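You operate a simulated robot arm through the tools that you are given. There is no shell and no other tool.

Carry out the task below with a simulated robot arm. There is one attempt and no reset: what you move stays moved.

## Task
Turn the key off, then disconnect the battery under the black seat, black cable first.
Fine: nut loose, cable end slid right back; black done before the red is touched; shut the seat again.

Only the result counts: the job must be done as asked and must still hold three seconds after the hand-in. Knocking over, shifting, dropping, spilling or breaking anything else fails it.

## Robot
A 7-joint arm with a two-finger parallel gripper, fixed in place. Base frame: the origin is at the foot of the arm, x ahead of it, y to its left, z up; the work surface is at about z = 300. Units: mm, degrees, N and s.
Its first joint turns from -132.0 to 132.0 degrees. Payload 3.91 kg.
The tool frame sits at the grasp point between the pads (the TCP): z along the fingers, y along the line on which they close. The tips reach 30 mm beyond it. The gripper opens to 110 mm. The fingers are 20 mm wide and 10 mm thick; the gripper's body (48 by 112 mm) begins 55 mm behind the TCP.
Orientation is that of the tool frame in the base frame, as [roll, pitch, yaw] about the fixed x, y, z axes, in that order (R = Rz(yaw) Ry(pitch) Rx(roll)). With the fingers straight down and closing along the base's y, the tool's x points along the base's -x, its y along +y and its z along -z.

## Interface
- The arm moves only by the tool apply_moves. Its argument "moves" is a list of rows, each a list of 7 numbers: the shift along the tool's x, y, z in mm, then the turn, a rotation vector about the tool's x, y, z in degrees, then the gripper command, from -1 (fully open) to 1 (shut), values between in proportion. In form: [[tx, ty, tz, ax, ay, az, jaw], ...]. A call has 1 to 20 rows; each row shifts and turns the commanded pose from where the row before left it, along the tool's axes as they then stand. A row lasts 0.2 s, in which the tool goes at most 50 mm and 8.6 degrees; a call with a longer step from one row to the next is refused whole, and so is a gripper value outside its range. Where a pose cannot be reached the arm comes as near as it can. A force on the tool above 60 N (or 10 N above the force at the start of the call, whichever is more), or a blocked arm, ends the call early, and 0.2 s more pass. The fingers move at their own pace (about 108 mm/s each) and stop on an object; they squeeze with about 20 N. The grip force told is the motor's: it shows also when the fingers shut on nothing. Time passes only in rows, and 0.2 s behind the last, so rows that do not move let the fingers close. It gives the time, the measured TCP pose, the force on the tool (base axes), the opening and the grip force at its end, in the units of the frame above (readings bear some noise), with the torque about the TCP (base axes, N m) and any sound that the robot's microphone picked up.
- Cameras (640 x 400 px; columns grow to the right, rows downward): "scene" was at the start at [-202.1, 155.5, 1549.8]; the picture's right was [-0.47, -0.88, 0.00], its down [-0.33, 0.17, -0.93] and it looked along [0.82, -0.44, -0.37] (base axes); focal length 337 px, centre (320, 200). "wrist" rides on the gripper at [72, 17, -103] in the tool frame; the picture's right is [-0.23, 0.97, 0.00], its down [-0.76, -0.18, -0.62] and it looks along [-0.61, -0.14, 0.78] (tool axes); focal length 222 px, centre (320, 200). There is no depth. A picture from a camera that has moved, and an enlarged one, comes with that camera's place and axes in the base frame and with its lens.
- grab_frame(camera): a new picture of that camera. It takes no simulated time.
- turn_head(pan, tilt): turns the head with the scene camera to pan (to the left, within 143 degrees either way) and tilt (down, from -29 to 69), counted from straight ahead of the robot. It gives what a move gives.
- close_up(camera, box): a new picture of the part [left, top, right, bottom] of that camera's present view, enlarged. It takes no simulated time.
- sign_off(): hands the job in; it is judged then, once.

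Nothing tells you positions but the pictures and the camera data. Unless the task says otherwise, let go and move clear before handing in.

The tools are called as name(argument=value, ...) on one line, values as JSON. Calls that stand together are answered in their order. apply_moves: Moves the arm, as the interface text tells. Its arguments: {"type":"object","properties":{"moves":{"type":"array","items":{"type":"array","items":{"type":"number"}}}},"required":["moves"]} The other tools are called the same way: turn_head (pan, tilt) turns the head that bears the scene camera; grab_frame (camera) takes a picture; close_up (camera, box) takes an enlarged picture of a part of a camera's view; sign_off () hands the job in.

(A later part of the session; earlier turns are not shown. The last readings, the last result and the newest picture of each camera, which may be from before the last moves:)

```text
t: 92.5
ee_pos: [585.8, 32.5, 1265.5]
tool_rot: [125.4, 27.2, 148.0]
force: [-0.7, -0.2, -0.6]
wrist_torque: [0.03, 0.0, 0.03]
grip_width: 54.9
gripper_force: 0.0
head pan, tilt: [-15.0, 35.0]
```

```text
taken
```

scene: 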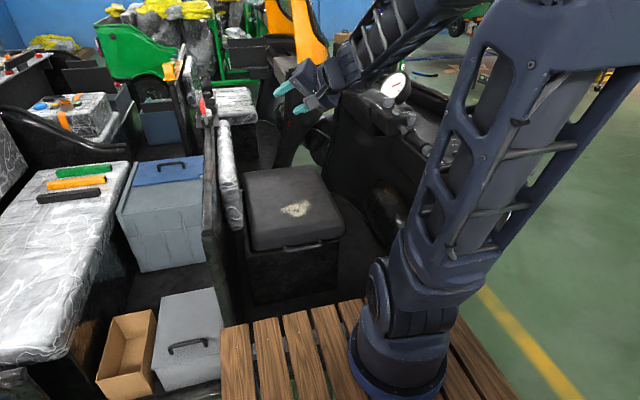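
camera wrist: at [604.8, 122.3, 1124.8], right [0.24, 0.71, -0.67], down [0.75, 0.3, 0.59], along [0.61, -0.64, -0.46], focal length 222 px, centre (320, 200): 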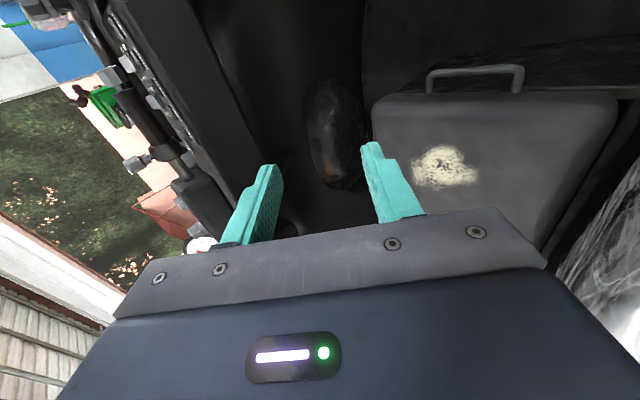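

Now the elbow leans right, and the tool points forward-left-down at (0.66, 0.55, −0.51), with the closing line square to the handle's leg. That orientation suits clamping the right-hand leg directly from the front-right. I'll descend in small chunks and watch the elbow.

apply_moves(moves=[[5.4, -27, 14.2, 0, 0, 0, 0], [5.4, -27, 14.2, 0, 0, 0, 0], [5.4, -27, 14.2, 0, 0, 0, 0], [5.4, -27, 14.2, 0, 0, 0, 0], [5.4, -27, 14.2, 0, 0, 0, 0], [5.4, -27, 14.2, 0, 0, 0, 0]])

grab_frame(camera="scene")

grab_frame(camera="wrist")

```text
t: 93.9
ee_pos: [625.8, -16.1, 1093.7]
tool_rot: [125.6, 27.1, 148.3]
force: [0.3, -0.5, 0.2]
wrist_torque: [-0.01, -0.01, 0.0]
grip_width: 54.9
gripper_force: 0.1
out of reach, approached as far as the arm can: row 5, 6
head pan, tilt: [-15.0, 35.0]
```

```text
taken
```

scene: 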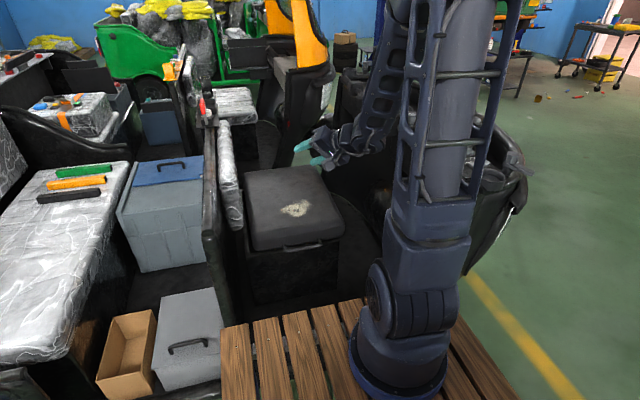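

```text
taken
camera wrist: at [503.2, -27.9, 1125.1], right [0.16, 0.56, 0.81], down [0.17, -0.82, 0.54], along [0.97, 0.05, -0.23], focal length 222 px, centre (320, 200)
```

wrist: 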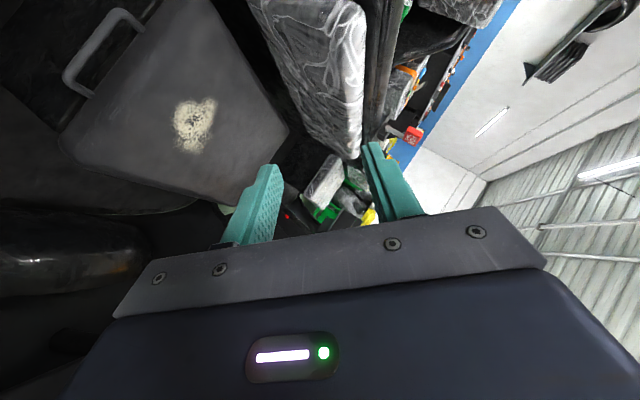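

The limit seems to be the wrist coming too close to the shoulder, at least in these forward poses. I'll go out over the lid first, then down, then back to the handle.

apply_moves(moves=[[-15.7, -19.9, 22.4, 0, 0, 0, 0], [-15.7, -19.9, 22.4, 0, 0, 0, 0], [-15.7, -19.9, 22.4, 0, 0, 0, 0], [-15.7, -19.9, 22.4, 0, 0, 0, 0], [-15.7, -19.9, 22.4, 0, 0, 0, 0]])

grab_frame(camera="scene")

```text
t: 95.1
ee_pos: [759.9, -60.4, 999.6]
tool_rot: [125.4, 27.2, 148.2]
force: [0.3, 0.4, 0.6]
wrist_torque: [-0.02, 0.0, 0.01]
grip_width: 55.0
gripper_force: 0.0
head pan, tilt: [-15.0, 35.0]
```

```text
taken
```

scene: 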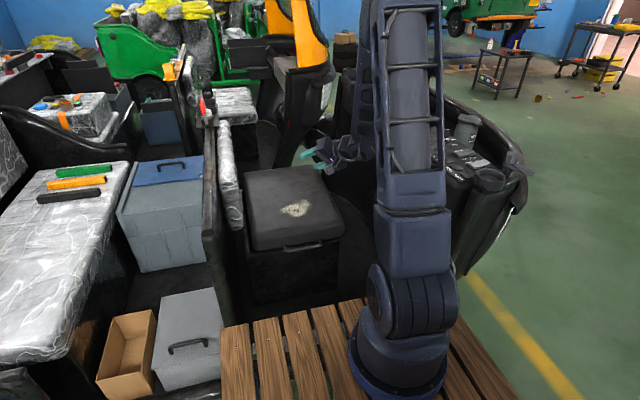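

Reached with the elbow upright. I go on down.

apply_moves(moves=[[14.7, -32.2, 6.3, 0, 0, 0, 0], [14.7, -32.2, 6.3, 0, 0, 0, 0], [14.7, -32.2, 6.3, 0, 0, 0, 0], [14.7, -32.2, 6.3, 0, 0, 0, 0]])

grab_frame(camera="scene")

grab_frame(camera="wrist")

```text
t: 96.1
ee_pos: [734.0, -107.5, 865.3]
tool_rot: [125.4, 27.3, 148.1]
force: [-0.7, -0.2, -0.2]
wrist_torque: [0.0, -0.01, -0.05]
grip_width: 54.8
gripper_force: 0.2
head pan, tilt: [-15.0, 35.0]
```

```text
taken
```

scene: 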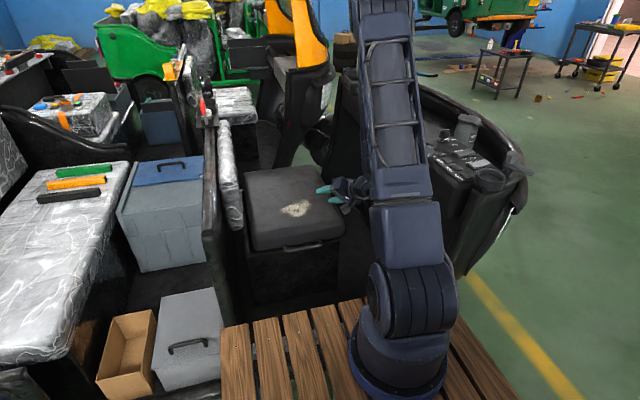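

```text
taken
camera wrist: at [611.1, -118.2, 897.3], right [0.16, 0.56, 0.81], down [0.17, -0.82, 0.54], along [0.97, 0.05, -0.23], focal length 222 px, centre (320, 200)
```

wrist: 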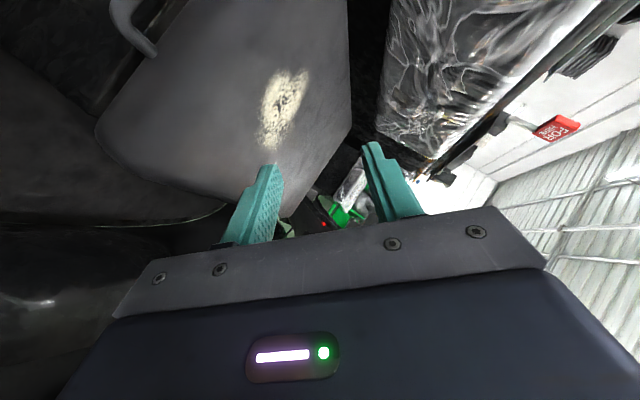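

apply_moves(moves=[[21.1, -29.7, 10.5, 0, 0, 0, 0], [21.1, -29.7, 10.5, 0, 0, 0, 0], [21.1, -29.7, 10.5, 0, 0, 0, 0], [21.1, -29.7, 10.5, 0, 0, 0, 0], [21.1, -29.7, 10.5, 0, 0, 0, 0]])

grab_frame(camera="scene")

grab_frame(camera="wrist")

```text
t: 97.3
ee_pos: [690.4, -129.5, 683.2]
tool_rot: [125.3, 27.1, 148.2]
force: [-0.7, -0.9, -1.2]
wrist_torque: [-0.03, 0.02, 0.02]
grip_width: 55.0
gripper_force: 0.0
head pan, tilt: [-15.0, 35.0]
```

```text
taken
```

scene: 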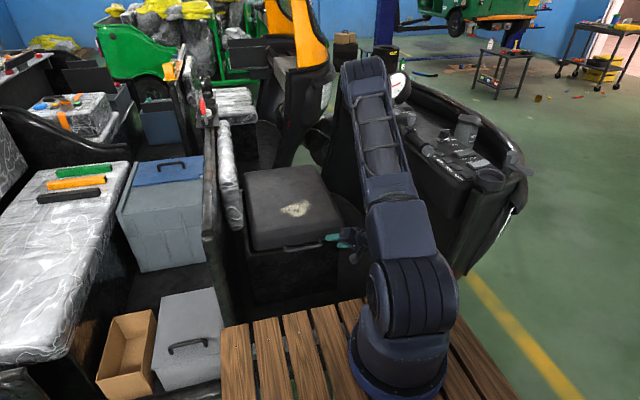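

```text
taken
camera wrist: at [568.0, -141.4, 714.6], right [0.16, 0.56, 0.81], down [0.17, -0.82, 0.54], along [0.97, 0.05, -0.23], focal length 222 px, centre (320, 200)
```

wrist: 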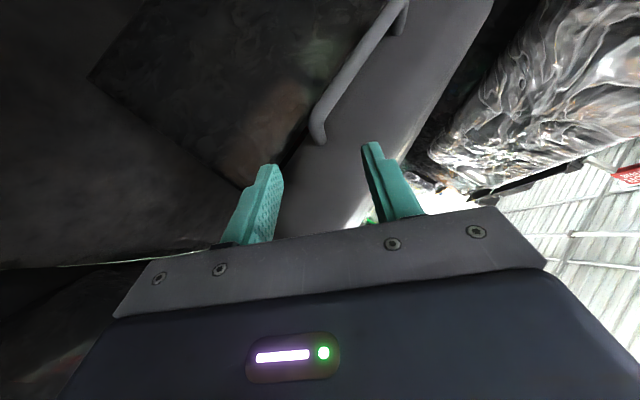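

The arm is comfortable here and the handle's right corner is between the fingers in view. I'll enlarge to place it exactly.

close_up(camera="wrist", box=[230, 60, 430, 220])

close_up(camera="scene", box=[260, 210, 380, 290])

```text
2.50 times, centred on (330, 140) of wrist
camera zoom: at [568.0, -141.4, 714.6], right [0.16, 0.56, 0.81], down [0.17, -0.82, 0.54], along [0.97, 0.05, -0.23], focal length 555 px, centre (295, 350)
```

zoom: 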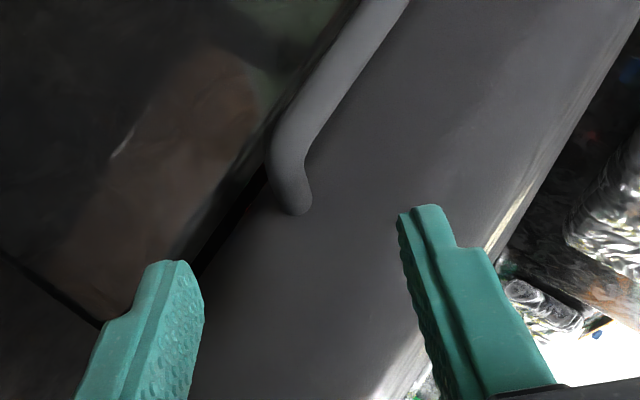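

```text
5.00 times, centred on (320, 250) of scene
camera zoom: at [-199.2, 176.2, 1528.6], right [-0.26, -0.97, 0.0], down [-0.55, 0.15, -0.82], along [0.79, -0.21, -0.57], focal length 1686 px, centre (320, -50)
```

zoom: 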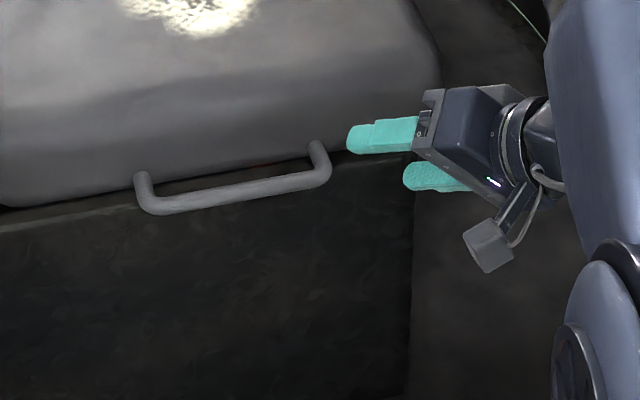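

The leg measures at y ≈ −78, z ≈ 630, x from 741 to 787. I'll align, narrow the opening and approach along the tool axis.

apply_moves(moves=[[-6.6, -4, 0, 0, 0, 0, 0.27], [0, 0, 20, 0, 0, 0, 0.27], [0, 0, 20, 0, 0, 0, 0.27], [0, 0, 20, 0, 0, 0, 0.27]])

close_up(camera="wrist", box=[230, 60, 430, 220])

close_up(camera="scene", box=[260, 210, 380, 290])

```text
t: 98.3
ee_pos: [735.3, -103.1, 652.0]
tool_rot: [125.4, 27.0, 148.1]
force: [0.8, -0.1, -0.3]
wrist_torque: [-0.02, 0.0, 0.01]
grip_width: 40.0
gripper_force: 0.0
head pan, tilt: [-15.0, 35.0]
```

```text
2.50 times, centred on (330, 140) of wrist
camera zoom: at [612.5, -114.5, 683.9], right [0.16, 0.56, 0.81], down [0.17, -0.82, 0.54], along [0.97, 0.05, -0.23], focal length 555 px, centre (295, 350)
```

zoom: 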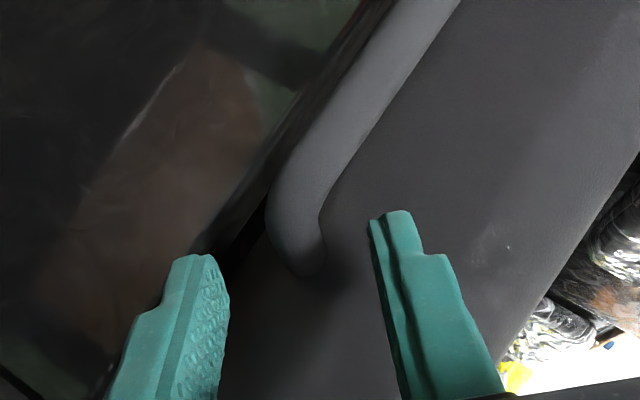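

```text
5.00 times, centred on (320, 250) of scene
camera zoom: at [-199.1, 176.2, 1528.6], right [-0.26, -0.97, 0.0], down [-0.55, 0.15, -0.82], along [0.79, -0.21, -0.57], focal length 1686 px, centre (320, -50)
```

zoom: 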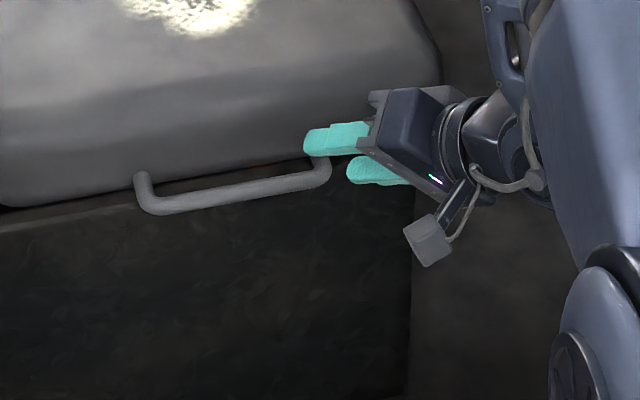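

apply_moves(moves=[[-1.4, 0, 14, 0, 0, 0, 0.27], [0, 0, 14, 0, 0, 0, 0.27], [0, 0, 0, 0, 0, 0, 0.27]])

close_up(camera="wrist", box=[230, 60, 430, 220])

close_up(camera="scene", box=[290, 220, 370, 270])

```text
t: 99.0
ee_pos: [747.2, -89.3, 635.8]
tool_rot: [125.9, 26.6, 148.3]
force: [-9.7, -0.9, 3.5]
wrist_torque: [-0.08, 0.15, -0.06]
grip_width: 39.1
gripper_force: 0.0
head pan, tilt: [-15.0, 35.0]
stopped in row 3: the force on the tool passed its limit at 76 N (the readings are from after the stop); the commanded pose is now the measured one
```

```text
2.50 times, centred on (330, 140) of wrist
camera zoom: at [625.9, -101.0, 668.8], right [0.17, 0.56, 0.81], down [0.17, -0.82, 0.54], along [0.97, 0.05, -0.24], focal length 555 px, centre (295, 350)
```

zoom: 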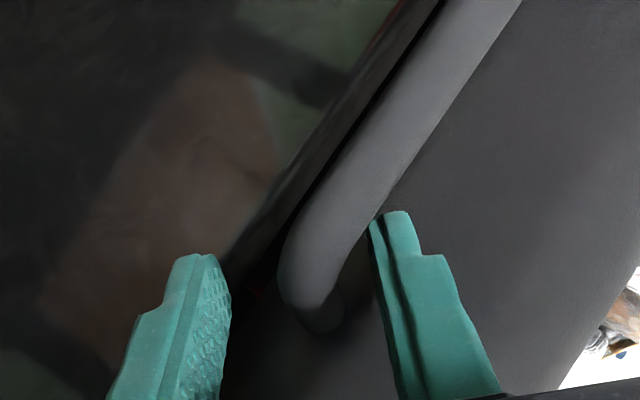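

```text
8.00 times, centred on (330, 245) of scene
camera zoom: at [-199.3, 176.2, 1528.5], right [-0.26, -0.97, 0.0], down [-0.55, 0.15, -0.82], along [0.79, -0.21, -0.57], focal length 2697 px, centre (240, -160)
```

zoom: 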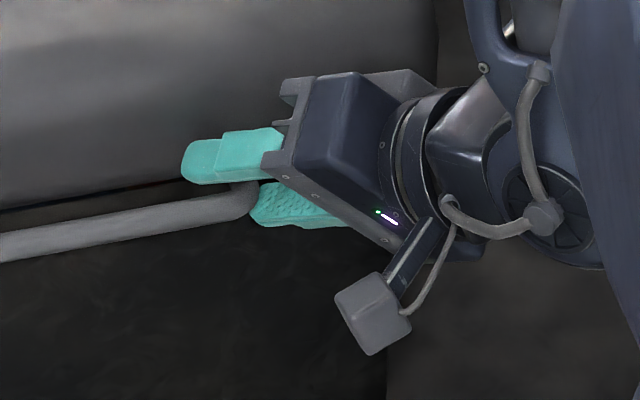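

The upper fingertip touched the lid face, and the leg is already well between the pads. I'll back off a touch and close.

apply_moves(moves=[[0, 0, -3, 0, 0, 0, 0.27], [0, 0, 0, 0, 0, 0, 0.7], [0, 0, 0, 0, 0, 0, 1], [0, 0, 0, 0, 0, 0, 1]])

close_up(camera="wrist", box=[230, 60, 430, 220])

close_up(camera="scene", box=[290, 220, 370, 270])

```text
t: 100.0
ee_pos: [748.2, -89.6, 639.3]
tool_rot: [125.7, 26.8, 148.3]
force: [12.1, 24.0, 33.0]
wrist_torque: [0.8, 0.29, 0.24]
grip_width: 21.0
gripper_force: 20.0
head pan, tilt: [-15.0, 35.0]
```

```text
2.50 times, centred on (330, 140) of wrist
camera zoom: at [625.3, -101.4, 671.4], right [0.17, 0.56, 0.81], down [0.17, -0.82, 0.54], along [0.97, 0.05, -0.24], focal length 555 px, centre (295, 350)
```

zoom: 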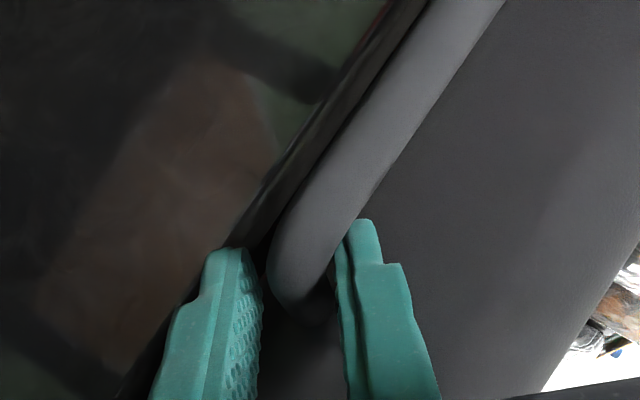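

```text
8.00 times, centred on (330, 245) of scene
camera zoom: at [-199.7, 176.7, 1528.4], right [-0.26, -0.97, 0.0], down [-0.55, 0.15, -0.82], along [0.79, -0.21, -0.57], focal length 2697 px, centre (240, -160)
```

zoom: 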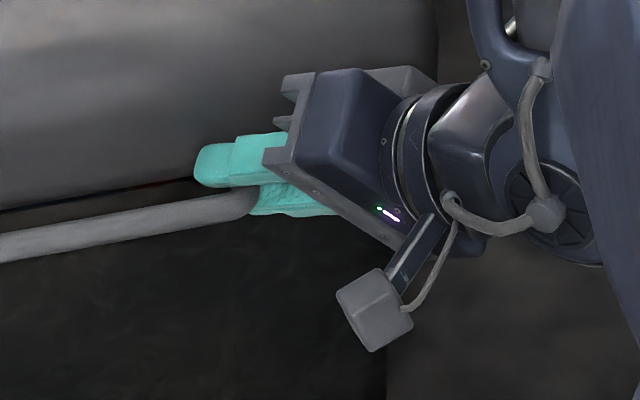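

It holds the handle's corner (21 mm across), with a side load showing it sits a few millimetres high. I'll relieve that.

apply_moves(moves=[[0, 2.5, 0, 0, 0, 0, 1], [0, 0, 0, 0, 0, 0, 1]])

```text
t: 100.6
ee_pos: [746.5, -89.1, 639.5]
tool_rot: [125.8, 26.7, 148.3]
force: [23.0, 28.5, 28.1]
wrist_torque: [0.54, 0.01, -0.4]
grip_width: 18.0
gripper_force: 20.1
head pan, tilt: [-15.0, 35.0]
```

apply_moves(moves=[[0, 1, -2, 0, 0, 0, 1], [0, 0, 0, 0, 0, 0, 1], [0, 0, 0, 0, 0, 0, 1]])

close_up(camera="wrist", box=[230, 60, 430, 220])

```text
t: 101.4
ee_pos: [745.4, -90.7, 640.0]
tool_rot: [125.8, 26.7, 148.3]
force: [32.1, 25.3, 31.0]
wrist_torque: [0.58, -0.1, -0.55]
grip_width: 16.8
gripper_force: 19.4
head pan, tilt: [-15.0, 35.0]
```

```text
2.50 times, centred on (330, 140) of wrist
camera zoom: at [623.6, -101.1, 674.6], right [0.17, 0.56, 0.81], down [0.17, -0.82, 0.54], along [0.97, 0.05, -0.24], focal length 555 px, centre (295, 350)
```

zoom: 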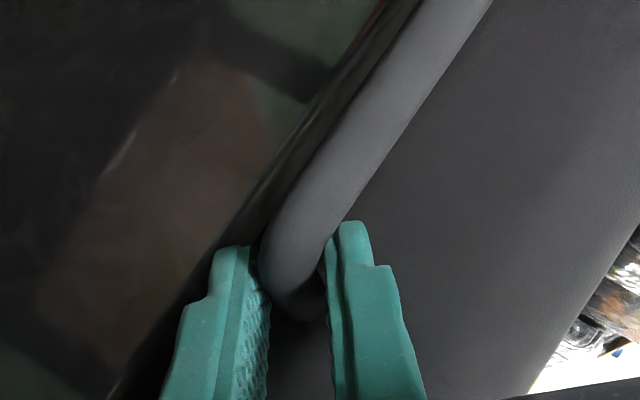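

I'll start the lift gently, a few millimetres straight up, and read the load.

apply_moves(moves=[[-2.4, 3.6, -0.6, 0, 0, 0, 1], [0, 0, 0, 0, 0, 0, 1]])

apply_moves(moves=[[-2.3, 3.6, -2.6, 0, 0, 0, 1], [-2.3, 3.6, -2.6, 0, 0, 0, 1], [0, 0, 0, 0, 0, 0, 1]])

close_up(camera="scene", box=[230, 150, 390, 290])

```text
t: 102.0
ee_pos: [746.1, -90.4, 643.2]
tool_rot: [126.0, 26.6, 148.4]
force: [19.8, 16.0, -8.4]
wrist_torque: [0.28, 1.25, -0.2]
grip_width: 15.8
gripper_force: 44.9
head pan, tilt: [-15.0, 35.0]
```

```text
t: 102.8
ee_pos: [746.3, -89.2, 654.4]
tool_rot: [126.1, 26.7, 148.3]
force: [6.3, -0.8, -8.5]
wrist_torque: [0.18, 1.55, -0.23]
grip_width: 16.1
gripper_force: 45.3
head pan, tilt: [-15.0, 35.0]
```

```text
2.86 times, centred on (310, 220) of scene
camera zoom: at [-198.6, 176.1, 1528.7], right [-0.26, -0.97, 0.0], down [-0.55, 0.15, -0.82], along [0.79, -0.21, -0.57], focal length 963 px, centre (349, 143)
```

zoom: 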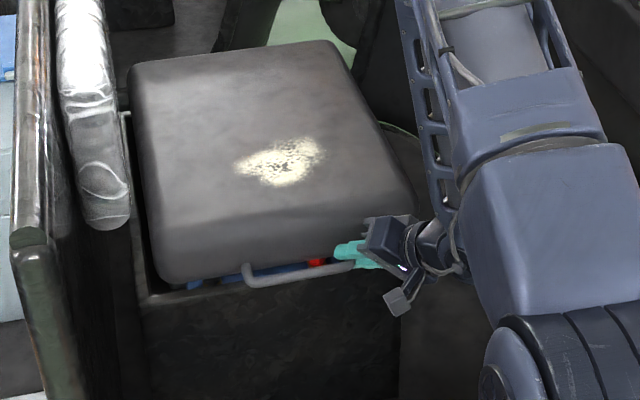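

The lid lifts easily, with about 8 N on the tool. I see blue and red inside. I'll follow the arc about a hinge near x = 1240, turning the tool with the lid.

apply_moves(moves=[[0, 0, 0, 0.8, 1.17, 0.94, 1], [-13.3, 18.7, -12, 1.407, 2.061, 1.665, 1], [-13.3, 18.7, -12, 1.407, 2.061, 1.665, 1], [-13.3, 18.7, -12, 1.407, 2.061, 1.665, 1]])

grab_frame(camera="scene")

```text
t: 103.8
ee_pos: [758.6, -90.3, 730.4]
tool_rot: [131.8, 17.3, 150.4]
force: [-13.4, -21.1, -2.0]
wrist_torque: [-0.21, 0.25, -0.04]
grip_width: 15.1
gripper_force: 45.4
head pan, tilt: [-15.0, 35.0]
```

```text
taken
```

scene: 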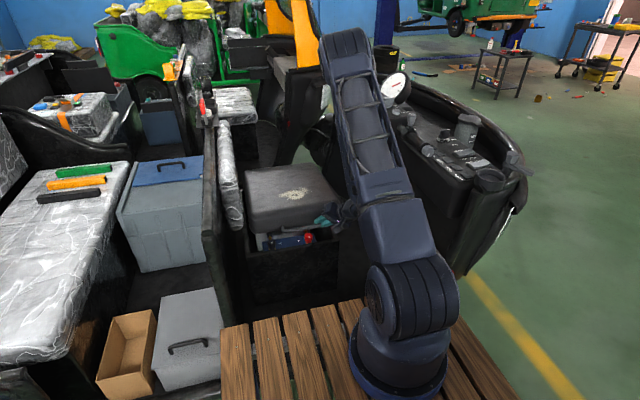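

apply_moves(moves=[[-13.2, 17.6, -13.3, 1.407, 2.061, 1.665, 1], [-13.3, 18.7, -12, 1.407, 2.061, 1.665, 1], [-13.3, 18.7, -12, 1.407, 2.061, 1.665, 1], [-13.3, 18.7, -12, 1.407, 2.061, 1.665, 1]])

grab_frame(camera="scene")

```text
t: 104.8
ee_pos: [794.8, -90.6, 830.0]
tool_rot: [137.6, 6.9, 151.6]
force: [-24.7, -21.2, 9.8]
wrist_torque: [-0.41, -0.44, -0.18]
grip_width: 14.2
gripper_force: 44.8
head pan, tilt: [-15.0, 35.0]
```

```text
taken
```

scene: 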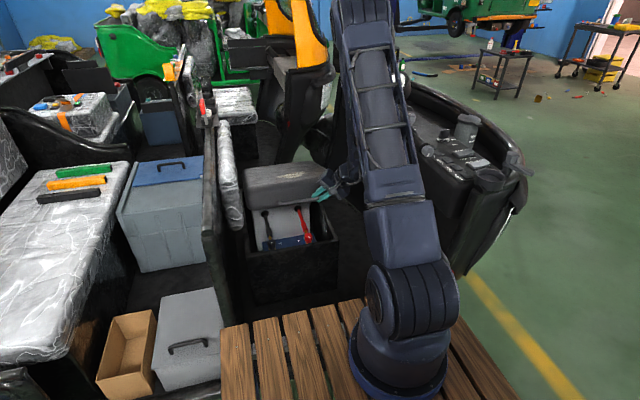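

apply_moves(moves=[[-12.7, 17.7, -13.8, 1.407, 2.061, 1.665, 1], [-13.2, 18.5, -12.2, 1.407, 2.061, 1.665, 1], [-13.2, 18.5, -12.2, 1.407, 2.061, 1.665, 1], [-13.2, 18.5, -12.2, 1.407, 2.061, 1.665, 1]])

close_up(camera="scene", box=[220, 100, 400, 320])

```text
t: 105.8
ee_pos: [842.8, -90.4, 913.4]
tool_rot: [142.8, -3.1, 152.1]
force: [-25.2, -4.1, 20.7]
wrist_torque: [0.27, -1.29, 0.43]
grip_width: 14.7
gripper_force: 45.1
head pan, tilt: [-15.0, 35.0]
stopped in row 4: the force on the tool passed its limit at 62 N (the readings are from after the stop); the commanded pose is now the measured one
```

```text
1.82 times, centred on (310, 210) of scene
camera zoom: at [-200.5, 176.1, 1528.4], right [-0.26, -0.97, 0.0], down [-0.55, 0.15, -0.82], along [0.79, -0.21, -0.57], focal length 613 px, centre (338, 182)
```

zoom: 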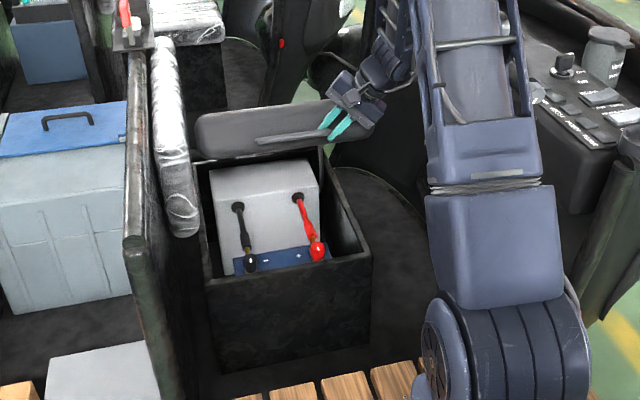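

The battery is visible: black and red cable ends near x ≈ 880. Fitting the path gives the hinge at (1287, 602) and radius 542. I'll carry on with the corrected arc.

apply_moves(moves=[[-13.7, 20.5, -14, 1.407, 2.061, 1.665, 1], [-13.7, 20.5, -14, 1.407, 2.061, 1.665, 1], [-13.7, 20.5, -14, 1.407, 2.061, 1.665, 1]])

grab_frame(camera="scene")

```text
t: 106.3
ee_pos: [865.9, -90.5, 945.2]
tool_rot: [144.5, -6.6, 151.9]
force: [-22.7, -2.3, 20.5]
wrist_torque: [0.07, -1.32, 0.23]
grip_width: 14.4
gripper_force: 44.8
head pan, tilt: [-15.0, 35.0]
stopped in row 2: the force on the tool passed its limit at 63 N (the readings are from after the stop); the commanded pose is now the measured one
```

```text
taken
```

scene: 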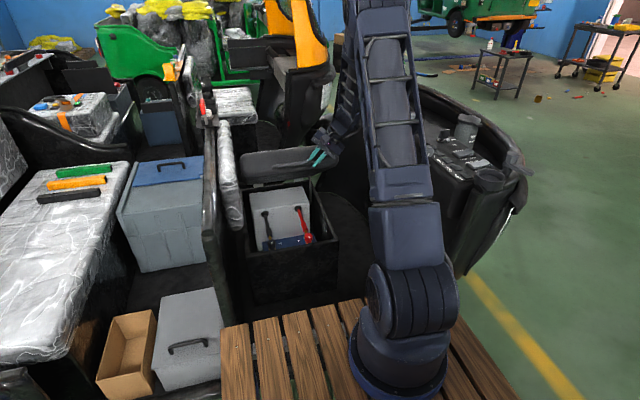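

apply_moves(moves=[[1.5, 0, -1.3, 0, 0, 0, 1], [0, 0, 0, 0, 0, 0, 1]])

```text
t: 106.9
ee_pos: [864.9, -90.9, 944.9]
tool_rot: [144.7, -6.8, 151.9]
force: [-4.8, -0.3, 7.5]
wrist_torque: [0.11, -1.36, 0.35]
grip_width: 14.6
gripper_force: 45.2
head pan, tilt: [-15.0, 35.0]
```

Relieved. The tool had turned about 3° more than the lid, so I'll turn it back that much and go on in smaller steps.

apply_moves(moves=[[0, 0, 0, -1.3, -1.9, -1.5, 1], [0, 0, 0, 0, 0, 0, 1]])

apply_moves(moves=[[-9, 13.6, -9.3, 0.94, 1.37, 1.11, 1], [-9, 13.6, -9.3, 0.94, 1.37, 1.11, 1], [0, 0, 0, 0, 0, 0, 1]])

```text
t: 107.5
ee_pos: [864.5, -90.7, 943.9]
tool_rot: [143.4, -4.5, 151.9]
force: [-12.0, -2.4, 5.6]
wrist_torque: [0.56, 1.31, 0.44]
grip_width: 14.3
gripper_force: 44.8
head pan, tilt: [-15.0, 35.0]
```

```text
t: 108.3
ee_pos: [888.9, -91.3, 973.6]
tool_rot: [145.3, -7.8, 151.7]
force: [10.8, 0.9, -8.7]
wrist_torque: [-0.86, -0.18, -0.94]
grip_width: 14.5
gripper_force: 45.0
head pan, tilt: [-15.0, 35.0]
```

apply_moves(moves=[[-9.6, 13.7, -8.8, 0.94, 1.37, 1.11, 1], [-9.6, 13.7, -8.8, 0.94, 1.37, 1.11, 1], [-9.6, 13.7, -8.8, 0.94, 1.37, 1.11, 1], [-9.6, 13.7, -8.8, 0.94, 1.37, 1.11, 1], [0, 0, 0, 0, 0, 0, 1]])

grab_frame(camera="scene")

```text
t: 109.5
ee_pos: [942.7, -91.1, 1026.9]
tool_rot: [149.2, -15.0, 151.1]
force: [1.7, -3.8, 0.0]
wrist_torque: [-0.2, 0.65, -0.22]
grip_width: 14.2
gripper_force: 44.4
head pan, tilt: [-15.0, 35.0]
```

```text
taken
```

scene: 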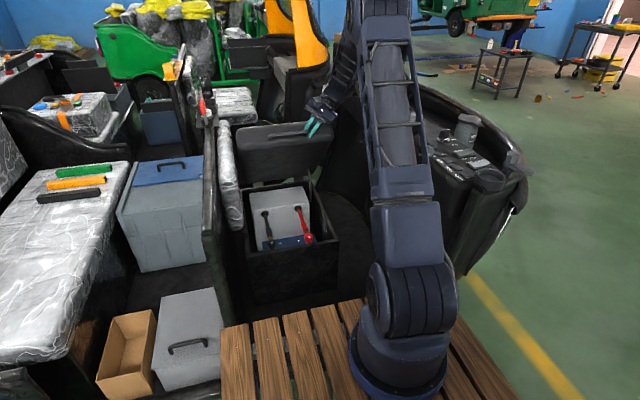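

The load is nearly zero, so the lid's hinge seems to hold itself. I continue opening.

apply_moves(moves=[[-9.6, 13.7, -8.8, 0.94, 1.37, 1.11, 1], [-9.6, 13.7, -8.8, 0.94, 1.37, 1.11, 1], [-9.6, 13.7, -8.8, 0.94, 1.37, 1.11, 1], [-9.6, 13.7, -8.8, 0.94, 1.37, 1.11, 1], [-9.6, 13.7, -8.8, 0.94, 1.37, 1.11, 1], [0, 0, 0, 0, 0, 0, 1]])

grab_frame(camera="scene")

```text
t: 110.9
ee_pos: [1020.6, -91.5, 1079.2]
tool_rot: [154.4, -23.5, 149.3]
force: [-10.1, -8.0, 23.5]
wrist_torque: [-0.61, 0.05, -0.26]
grip_width: 14.6
gripper_force: 45.1
head pan, tilt: [-15.0, 35.0]
```

```text
taken
```

scene: 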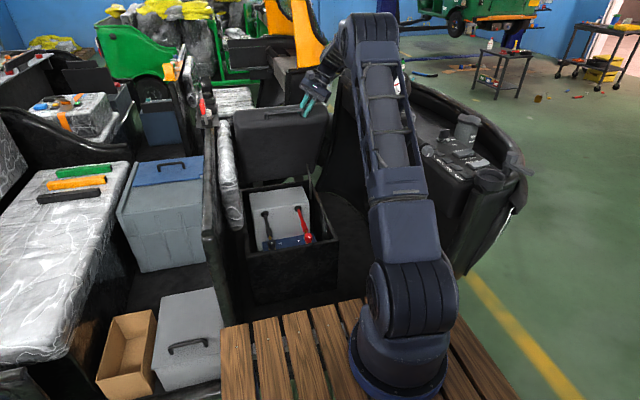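

close_up(camera="scene", box=[210, 60, 370, 290])

close_up(camera="scene", box=[240, 170, 340, 260])

```text
1.74 times, centred on (290, 175) of scene
camera zoom: at [-200.2, 176.0, 1528.4], right [-0.26, -0.97, 0.0], down [-0.55, 0.15, -0.82], along [0.79, -0.21, -0.57], focal length 586 px, centre (372, 244)
```

zoom: 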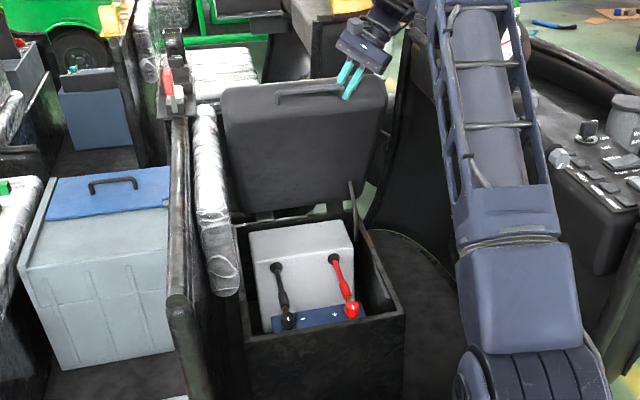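

```text
4.44 times, centred on (290, 215) of scene
camera zoom: at [-200.2, 176.0, 1528.4], right [-0.26, -0.97, 0.0], down [-0.55, 0.15, -0.82], along [0.79, -0.21, -0.57], focal length 1498 px, centre (453, 133)
```

zoom: 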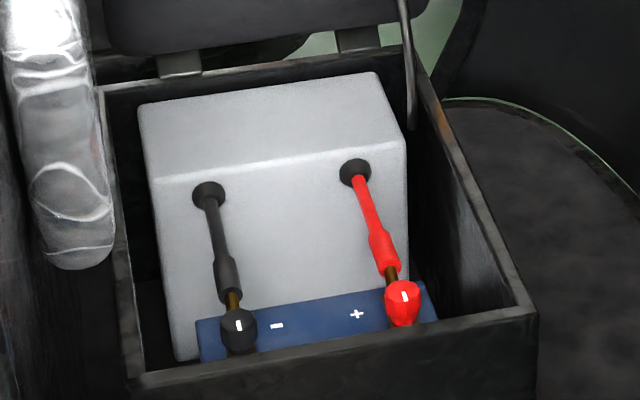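

I see the battery bay: a black knob nut on the "−" post and a red one on "+", each with a white tick and a brass cable end behind. A stay rod on the right holds the lid. I'll open the lid further.

apply_moves(moves=[[1.1, 0, -1, 0, 0, 0, 1], [-9.5, 13.7, -8.9, 0.94, 1.37, 1.11, 1], [-9.5, 13.7, -8.9, 0.94, 1.37, 1.11, 1], [-9.5, 13.7, -8.9, 0.94, 1.37, 1.11, 1], [0, 0, 0, 0, 0, 0, 1]])

apply_moves(moves=[[-9.5, 13.7, -8.9, 0.94, 1.37, 1.11, 1], [-9.5, 13.7, -8.9, 0.94, 1.37, 1.11, 1], [-9.5, 13.7, -8.9, 0.94, 1.37, 1.11, 1], [0, 0, 0, 0, 0, 0, 1]])

grab_frame(camera="scene")

```text
t: 112.1
ee_pos: [1070.9, -90.1, 1102.8]
tool_rot: [158.0, -28.9, 147.8]
force: [-53.4, -11.5, 2.9]
wrist_torque: [0.6, 1.17, 1.16]
grip_width: 14.1
gripper_force: 44.9
head pan, tilt: [-15.0, 35.0]
```

```text
t: 112.4
ee_pos: [1069.3, -91.2, 1103.0]
tool_rot: [158.5, -29.4, 147.7]
force: [-37.2, -6.2, 11.8]
wrist_torque: [1.03, 0.72, 0.98]
grip_width: 14.1
gripper_force: 44.8
head pan, tilt: [-15.0, 35.0]
stopped in row 1: the force on the tool passed its limit at 94 N (the readings are from after the stop); the commanded pose is now the measured one
```

```text
taken
```

scene: 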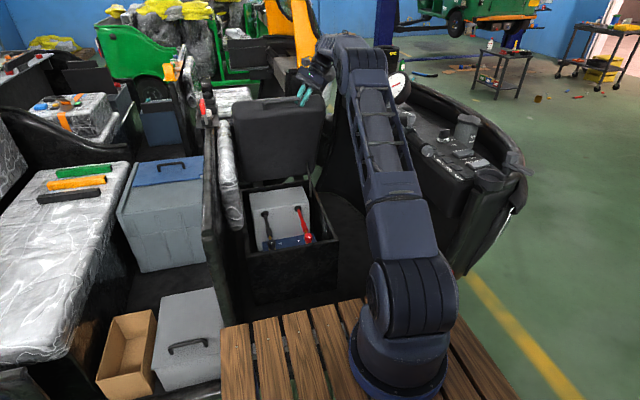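

The lid has met its stop at about 63° open. I'll ease off slightly, then open the fingers just a little, still caging the handle, to see whether the stay holds it.

apply_moves(moves=[[1.5, -2.2, 1.4, 0, 0, 0, 1], [0, 0, 0, 0, 0, 0, 1]])

apply_moves(moves=[[0, 0, 0, 0, 0, 0, 0.55], [0, 0, 0, 0, 0, 0, 0.55], [0, 0, 0, 0, 0, 0, 0.55]])

close_up(camera="scene", box=[210, 40, 370, 260])

close_up(camera="wrist", box=[200, 40, 440, 230])

```text
t: 113.0
ee_pos: [1069.5, -92.1, 1104.0]
tool_rot: [158.5, -29.1, 147.7]
force: [-5.7, -6.3, 26.1]
wrist_torque: [0.06, -1.3, -0.26]
grip_width: 13.9
gripper_force: 45.9
head pan, tilt: [-15.0, 35.0]
```

```text
t: 113.8
ee_pos: [1067.2, -91.1, 1102.2]
tool_rot: [158.4, -29.3, 147.7]
force: [-14.9, -14.8, 34.2]
wrist_torque: [0.32, 0.09, 0.15]
grip_width: 19.8
gripper_force: 0.0
head pan, tilt: [-15.0, 35.0]
```

```text
1.82 times, centred on (290, 150) of scene
camera zoom: at [-200.9, 175.7, 1528.4], right [-0.26, -0.97, 0.0], down [-0.55, 0.15, -0.82], along [0.79, -0.21, -0.57], focal length 613 px, centre (374, 291)
```

zoom: 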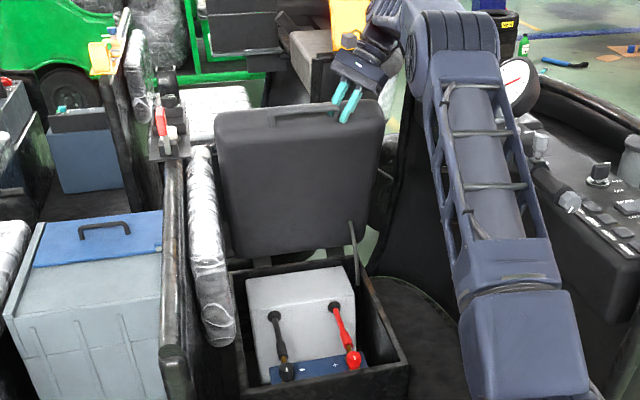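

```text
2.11 times, centred on (320, 135) of wrist
camera zoom: at [1045.3, -103.7, 1227.0], right [0.8, 0.57, 0.2], down [0.56, -0.82, 0.08], along [0.21, 0.05, -0.98], focal length 468 px, centre (320, 337)
```

zoom: 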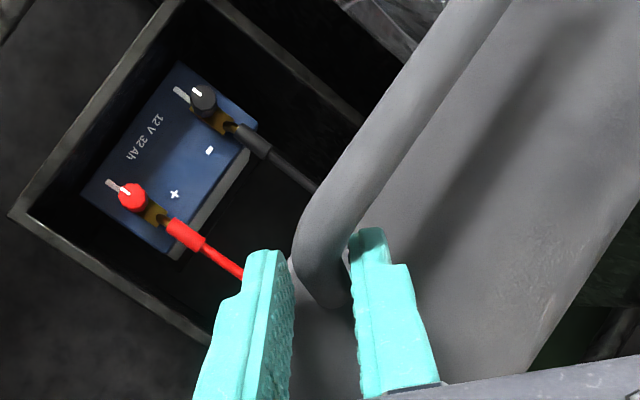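

The lid seems held, and the wrist view shows the battery posts nicely. I'm still pressing along the lid, so I'll relieve outward and open more.

apply_moves(moves=[[1.8, 0, -1.7, 0, 0, 0, 0.55], [0, 0, 0, 0, 0, 0, 0.4], [0, 0, 0, 0, 0, 0, 0.4]])

close_up(camera="wrist", box=[200, 40, 440, 230])

close_up(camera="scene", box=[270, 60, 350, 130])

```text
t: 114.6
ee_pos: [1066.4, -91.7, 1103.3]
tool_rot: [158.5, -29.4, 147.6]
force: [-11.5, -3.9, 11.5]
wrist_torque: [0.17, 0.11, 0.29]
grip_width: 29.3
gripper_force: 0.2
head pan, tilt: [-15.0, 35.0]
```

```text
2.11 times, centred on (320, 135) of wrist
camera zoom: at [1045.2, -102.7, 1227.0], right [0.8, 0.57, 0.2], down [0.56, -0.82, 0.08], along [0.21, 0.05, -0.98], focal length 468 px, centre (320, 337)
```

zoom: 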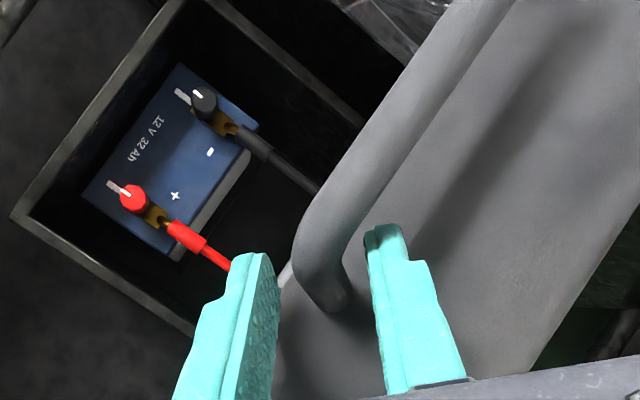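

```text
5.71 times, centred on (310, 95) of scene
camera zoom: at [-199.9, 176.1, 1528.5], right [-0.26, -0.97, 0.0], down [-0.55, 0.15, -0.82], along [0.79, -0.21, -0.57], focal length 1926 px, centre (377, 800)
```

zoom: 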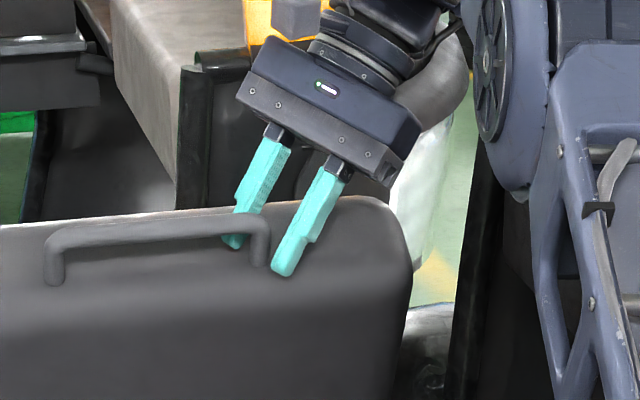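

apply_moves(moves=[[0, 0, 0, 0, 0, 0, 0.1], [0, 0, 0, 0, 0, 0, 0.1], [0, 0, 0, 0, 0, 0, 0.1], [0, 0, 0, 0, 0, 0, 0.1]])

close_up(camera="wrist", box=[200, 40, 440, 230])

```text
t: 115.6
ee_pos: [1067.7, -91.8, 1103.3]
tool_rot: [158.5, -29.4, 147.6]
force: [-6.4, -2.8, 6.4]
wrist_torque: [0.14, 0.01, 0.11]
grip_width: 47.7
gripper_force: 0.0
head pan, tilt: [-15.0, 35.0]
```

```text
2.11 times, centred on (320, 135) of wrist
camera zoom: at [1045.4, -103.2, 1227.4], right [0.8, 0.57, 0.2], down [0.56, -0.82, 0.08], along [0.21, 0.05, -0.98], focal length 468 px, centre (320, 337)
```

zoom: 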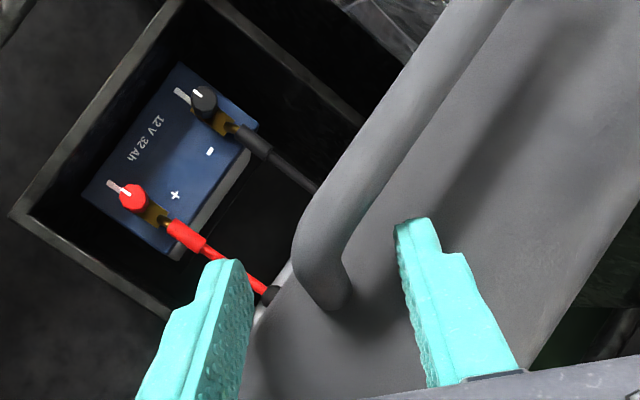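

The lid stays put by itself. Before leaving, I'll take an enlarged view of the battery from above.

close_up(camera="wrist", box=[220, 60, 340, 170])

close_up(camera="scene", box=[250, 200, 320, 256])

```text
3.64 times, centred on (280, 115) of wrist
camera zoom: at [1045.4, -103.2, 1227.4], right [0.8, 0.57, 0.2], down [0.56, -0.82, 0.08], along [0.21, 0.05, -0.98], focal length 808 px, centre (466, 509)
```

zoom: 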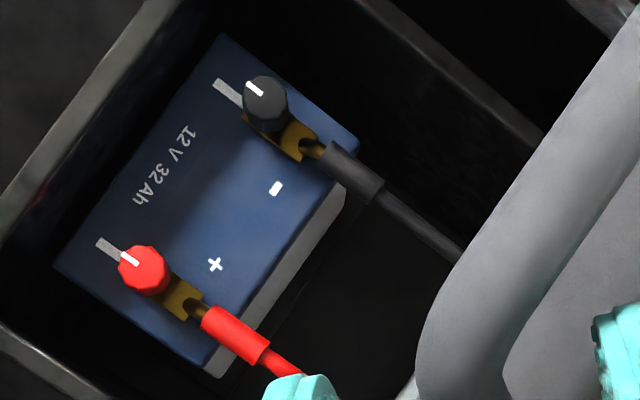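

```text
7.14 times, centred on (285, 228) of scene
camera zoom: at [-199.5, 176.1, 1528.5], right [-0.26, -0.97, 0.0], down [-0.55, 0.15, -0.82], along [0.79, -0.21, -0.57], focal length 2408 px, centre (570, 0)
```

zoom: 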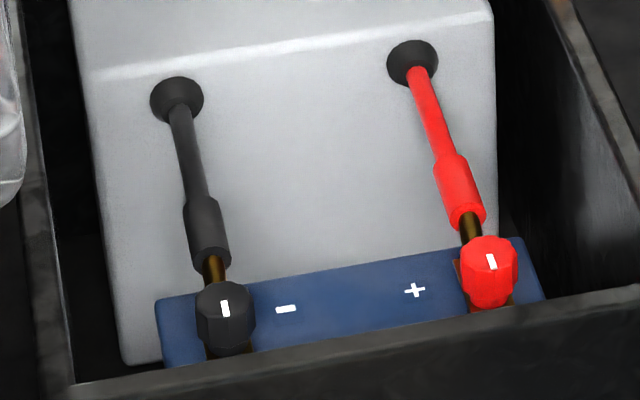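

Black knob top ≈ [881, 97, 572] and red ≈ [879, −62, 572]; both ticks point to the fixed marks at the front, so they are tight. I'll withdraw from the handle along the approach line.

apply_moves(moves=[[0, 0, -15, 0, 0, 0, 0.1], [0, 0, -20, 0, 0, 0, 0.1], [0, 0, -30, 0, 0, 0, 0.1], [0, 0, -35, 0, 0, 0, 0.1]])

grab_frame(camera="scene")

```text
t: 116.6
ee_pos: [1084.8, -141.2, 1175.7]
tool_rot: [158.5, -29.3, 147.7]
force: [0.0, 0.1, 0.6]
wrist_torque: [-0.02, 0.0, 0.03]
grip_width: 49.8
gripper_force: 0.2
out of reach, approached as far as the arm can: row 4
head pan, tilt: [-15.0, 35.0]
```

```text
taken
```

scene: 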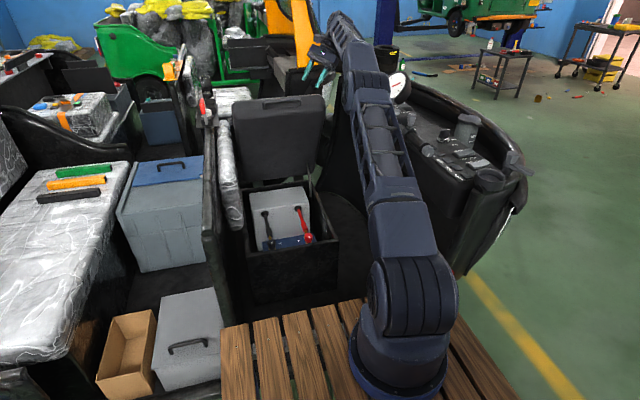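

The lid stays open. I move back over the bay and bring the tool to straight down.

apply_moves(moves=[[32.3, -18.7, 8.1, 0, 0, 0, 0], [32.3, -18.7, 8.1, 0, 0, 0, 0], [32.3, -18.7, 8.1, 0, 0, 0, 0], [32.3, -18.7, 8.1, 0, 0, 0, 0], [32.3, -18.7, 8.1, 0, 0, 0, 0], [32.3, -18.7, 8.1, 0, 0, 0, 0], [0, 0, 0, 4.11, -3.2, -5.26, 0], [0, 0, 0, 4.11, -3.2, -5.26, 0], [0, 0, 0, 4.11, -3.2, -5.26, 0], [0, 0, 0, 4.11, -3.2, -5.26, 0], [0, 0, 0, 4.11, -3.2, -5.26, 0], [0, 0, 0, 4.11, -3.2, -5.26, 0], [0, 0, 0, 4.11, -3.2, -5.26, 0]])

grab_frame(camera="scene")

grab_frame(camera="wrist")

```text
t: 119.4
ee_pos: [859.8, -101.8, 1193.8]
tool_rot: [-179.9, 0.1, -180.0]
force: [0.3, -0.9, -0.1]
wrist_torque: [0.03, -0.01, -0.01]
grip_width: 55.2
gripper_force: 0.1
head pan, tilt: [-15.0, 35.0]
```

```text
taken
```

scene: 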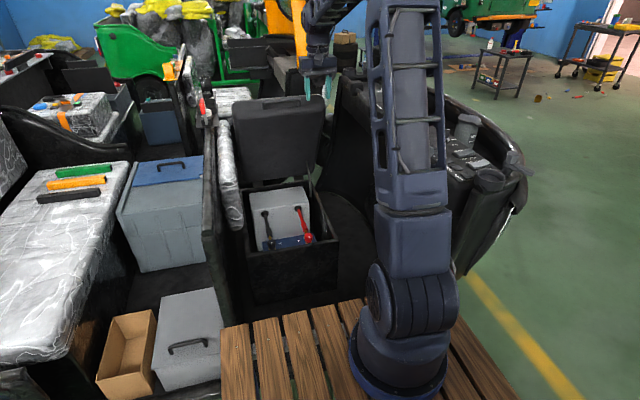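

```text
taken
camera wrist: at [787.9, -83.3, 1296.2], right [0.23, 0.97, 0.0], down [0.76, -0.18, 0.62], along [0.61, -0.14, -0.78], focal length 222 px, centre (320, 200)
```

wrist: 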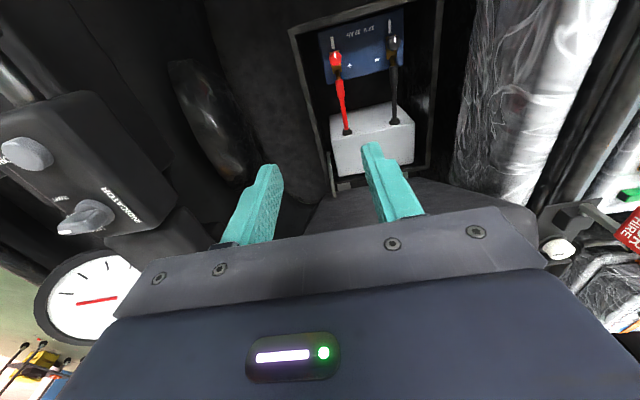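

close_up(camera="wrist", box=[280, 0, 460, 200])

close_up(camera="wrist", box=[310, 0, 430, 100])

```text
2.00 times, centred on (370, 100) of wrist
camera zoom: at [787.9, -83.3, 1296.2], right [0.23, 0.97, 0.0], down [0.76, -0.18, 0.62], along [0.61, -0.14, -0.78], focal length 444 px, centre (220, 400)
```

zoom: 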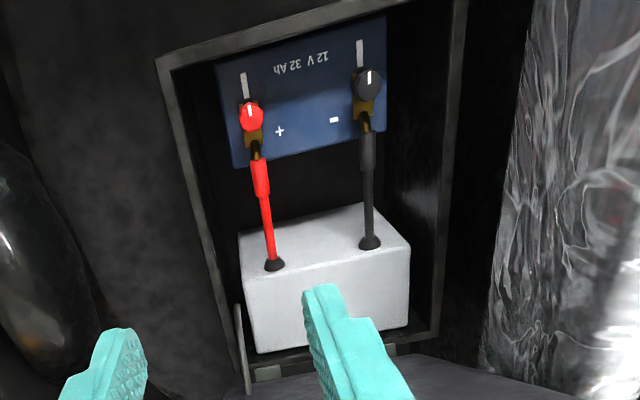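

```text
4.00 times, centred on (370, 50) of wrist
camera zoom: at [787.9, -83.3, 1296.2], right [0.23, 0.97, 0.0], down [0.76, -0.18, 0.62], along [0.61, -0.14, -0.78], focal length 888 px, centre (120, 800)
```

zoom: 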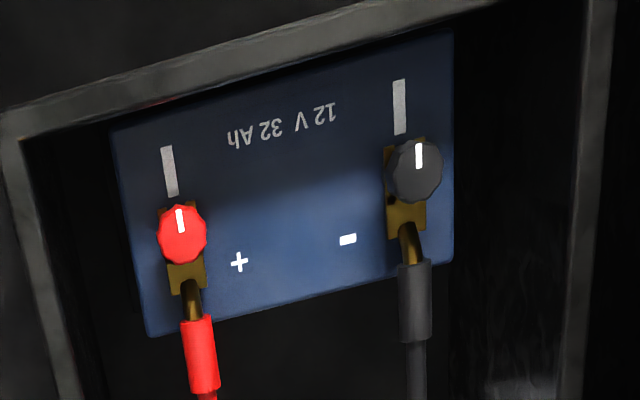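

Black knob ≈ [877, 98, 572], red ≈ [877, −60, 572]. I go above the black one first.

apply_moves(moves=[[-2.8, 33.3, 32.3, 0, 0, 0, 0], [-2.8, 33.3, 32.3, 0, 0, 0, 0], [-2.8, 33.3, 32.3, 0, 0, 0, 0], [-2.8, 33.3, 32.3, 0, 0, 0, 0], [-2.8, 33.3, 32.3, 0, 0, 0, 0], [-2.8, 33.3, 32.3, 0, 0, 0, 0]])

apply_moves(moves=[[0, 0, 40, 0, 0, 0, 0], [0, 0, 40, 0, 0, 0, 0], [0, 0, 40, 0, 0, 0, 0], [0, 0, 40, 0, 0, 0, 0], [0, 0, 40, 0, 0, 0, 0]])

grab_frame(camera="scene")

grab_frame(camera="wrist")

```text
t: 120.8
ee_pos: [878.0, 99.0, 1001.6]
tool_rot: [-180.0, 0.1, -180.0]
force: [-0.4, 0.2, 0.3]
wrist_torque: [0.05, 0.02, 0.0]
grip_width: 55.0
gripper_force: 0.0
head pan, tilt: [-15.0, 35.0]
```

```text
t: 122.0
ee_pos: [878.0, 98.4, 800.2]
tool_rot: [180.0, 0.2, -180.0]
force: [0.0, -0.9, 0.1]
wrist_torque: [0.02, 0.03, 0.0]
grip_width: 54.9
gripper_force: 0.1
head pan, tilt: [-15.0, 35.0]
```

```text
taken
```

scene: 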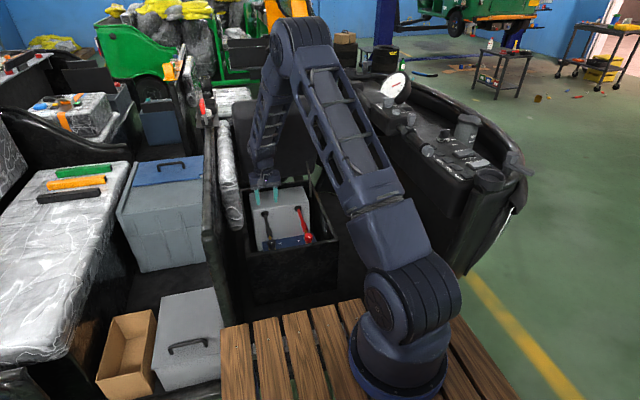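

```text
taken
camera wrist: at [805.4, 115.7, 902.5], right [0.23, 0.97, 0.0], down [0.76, -0.18, 0.63], along [0.61, -0.14, -0.78], focal length 222 px, centre (320, 200)
```

wrist: 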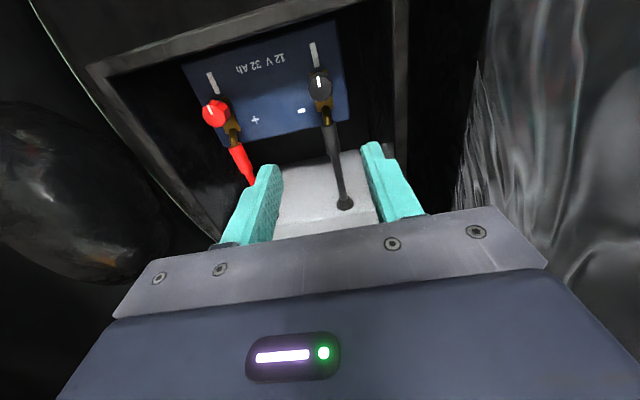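

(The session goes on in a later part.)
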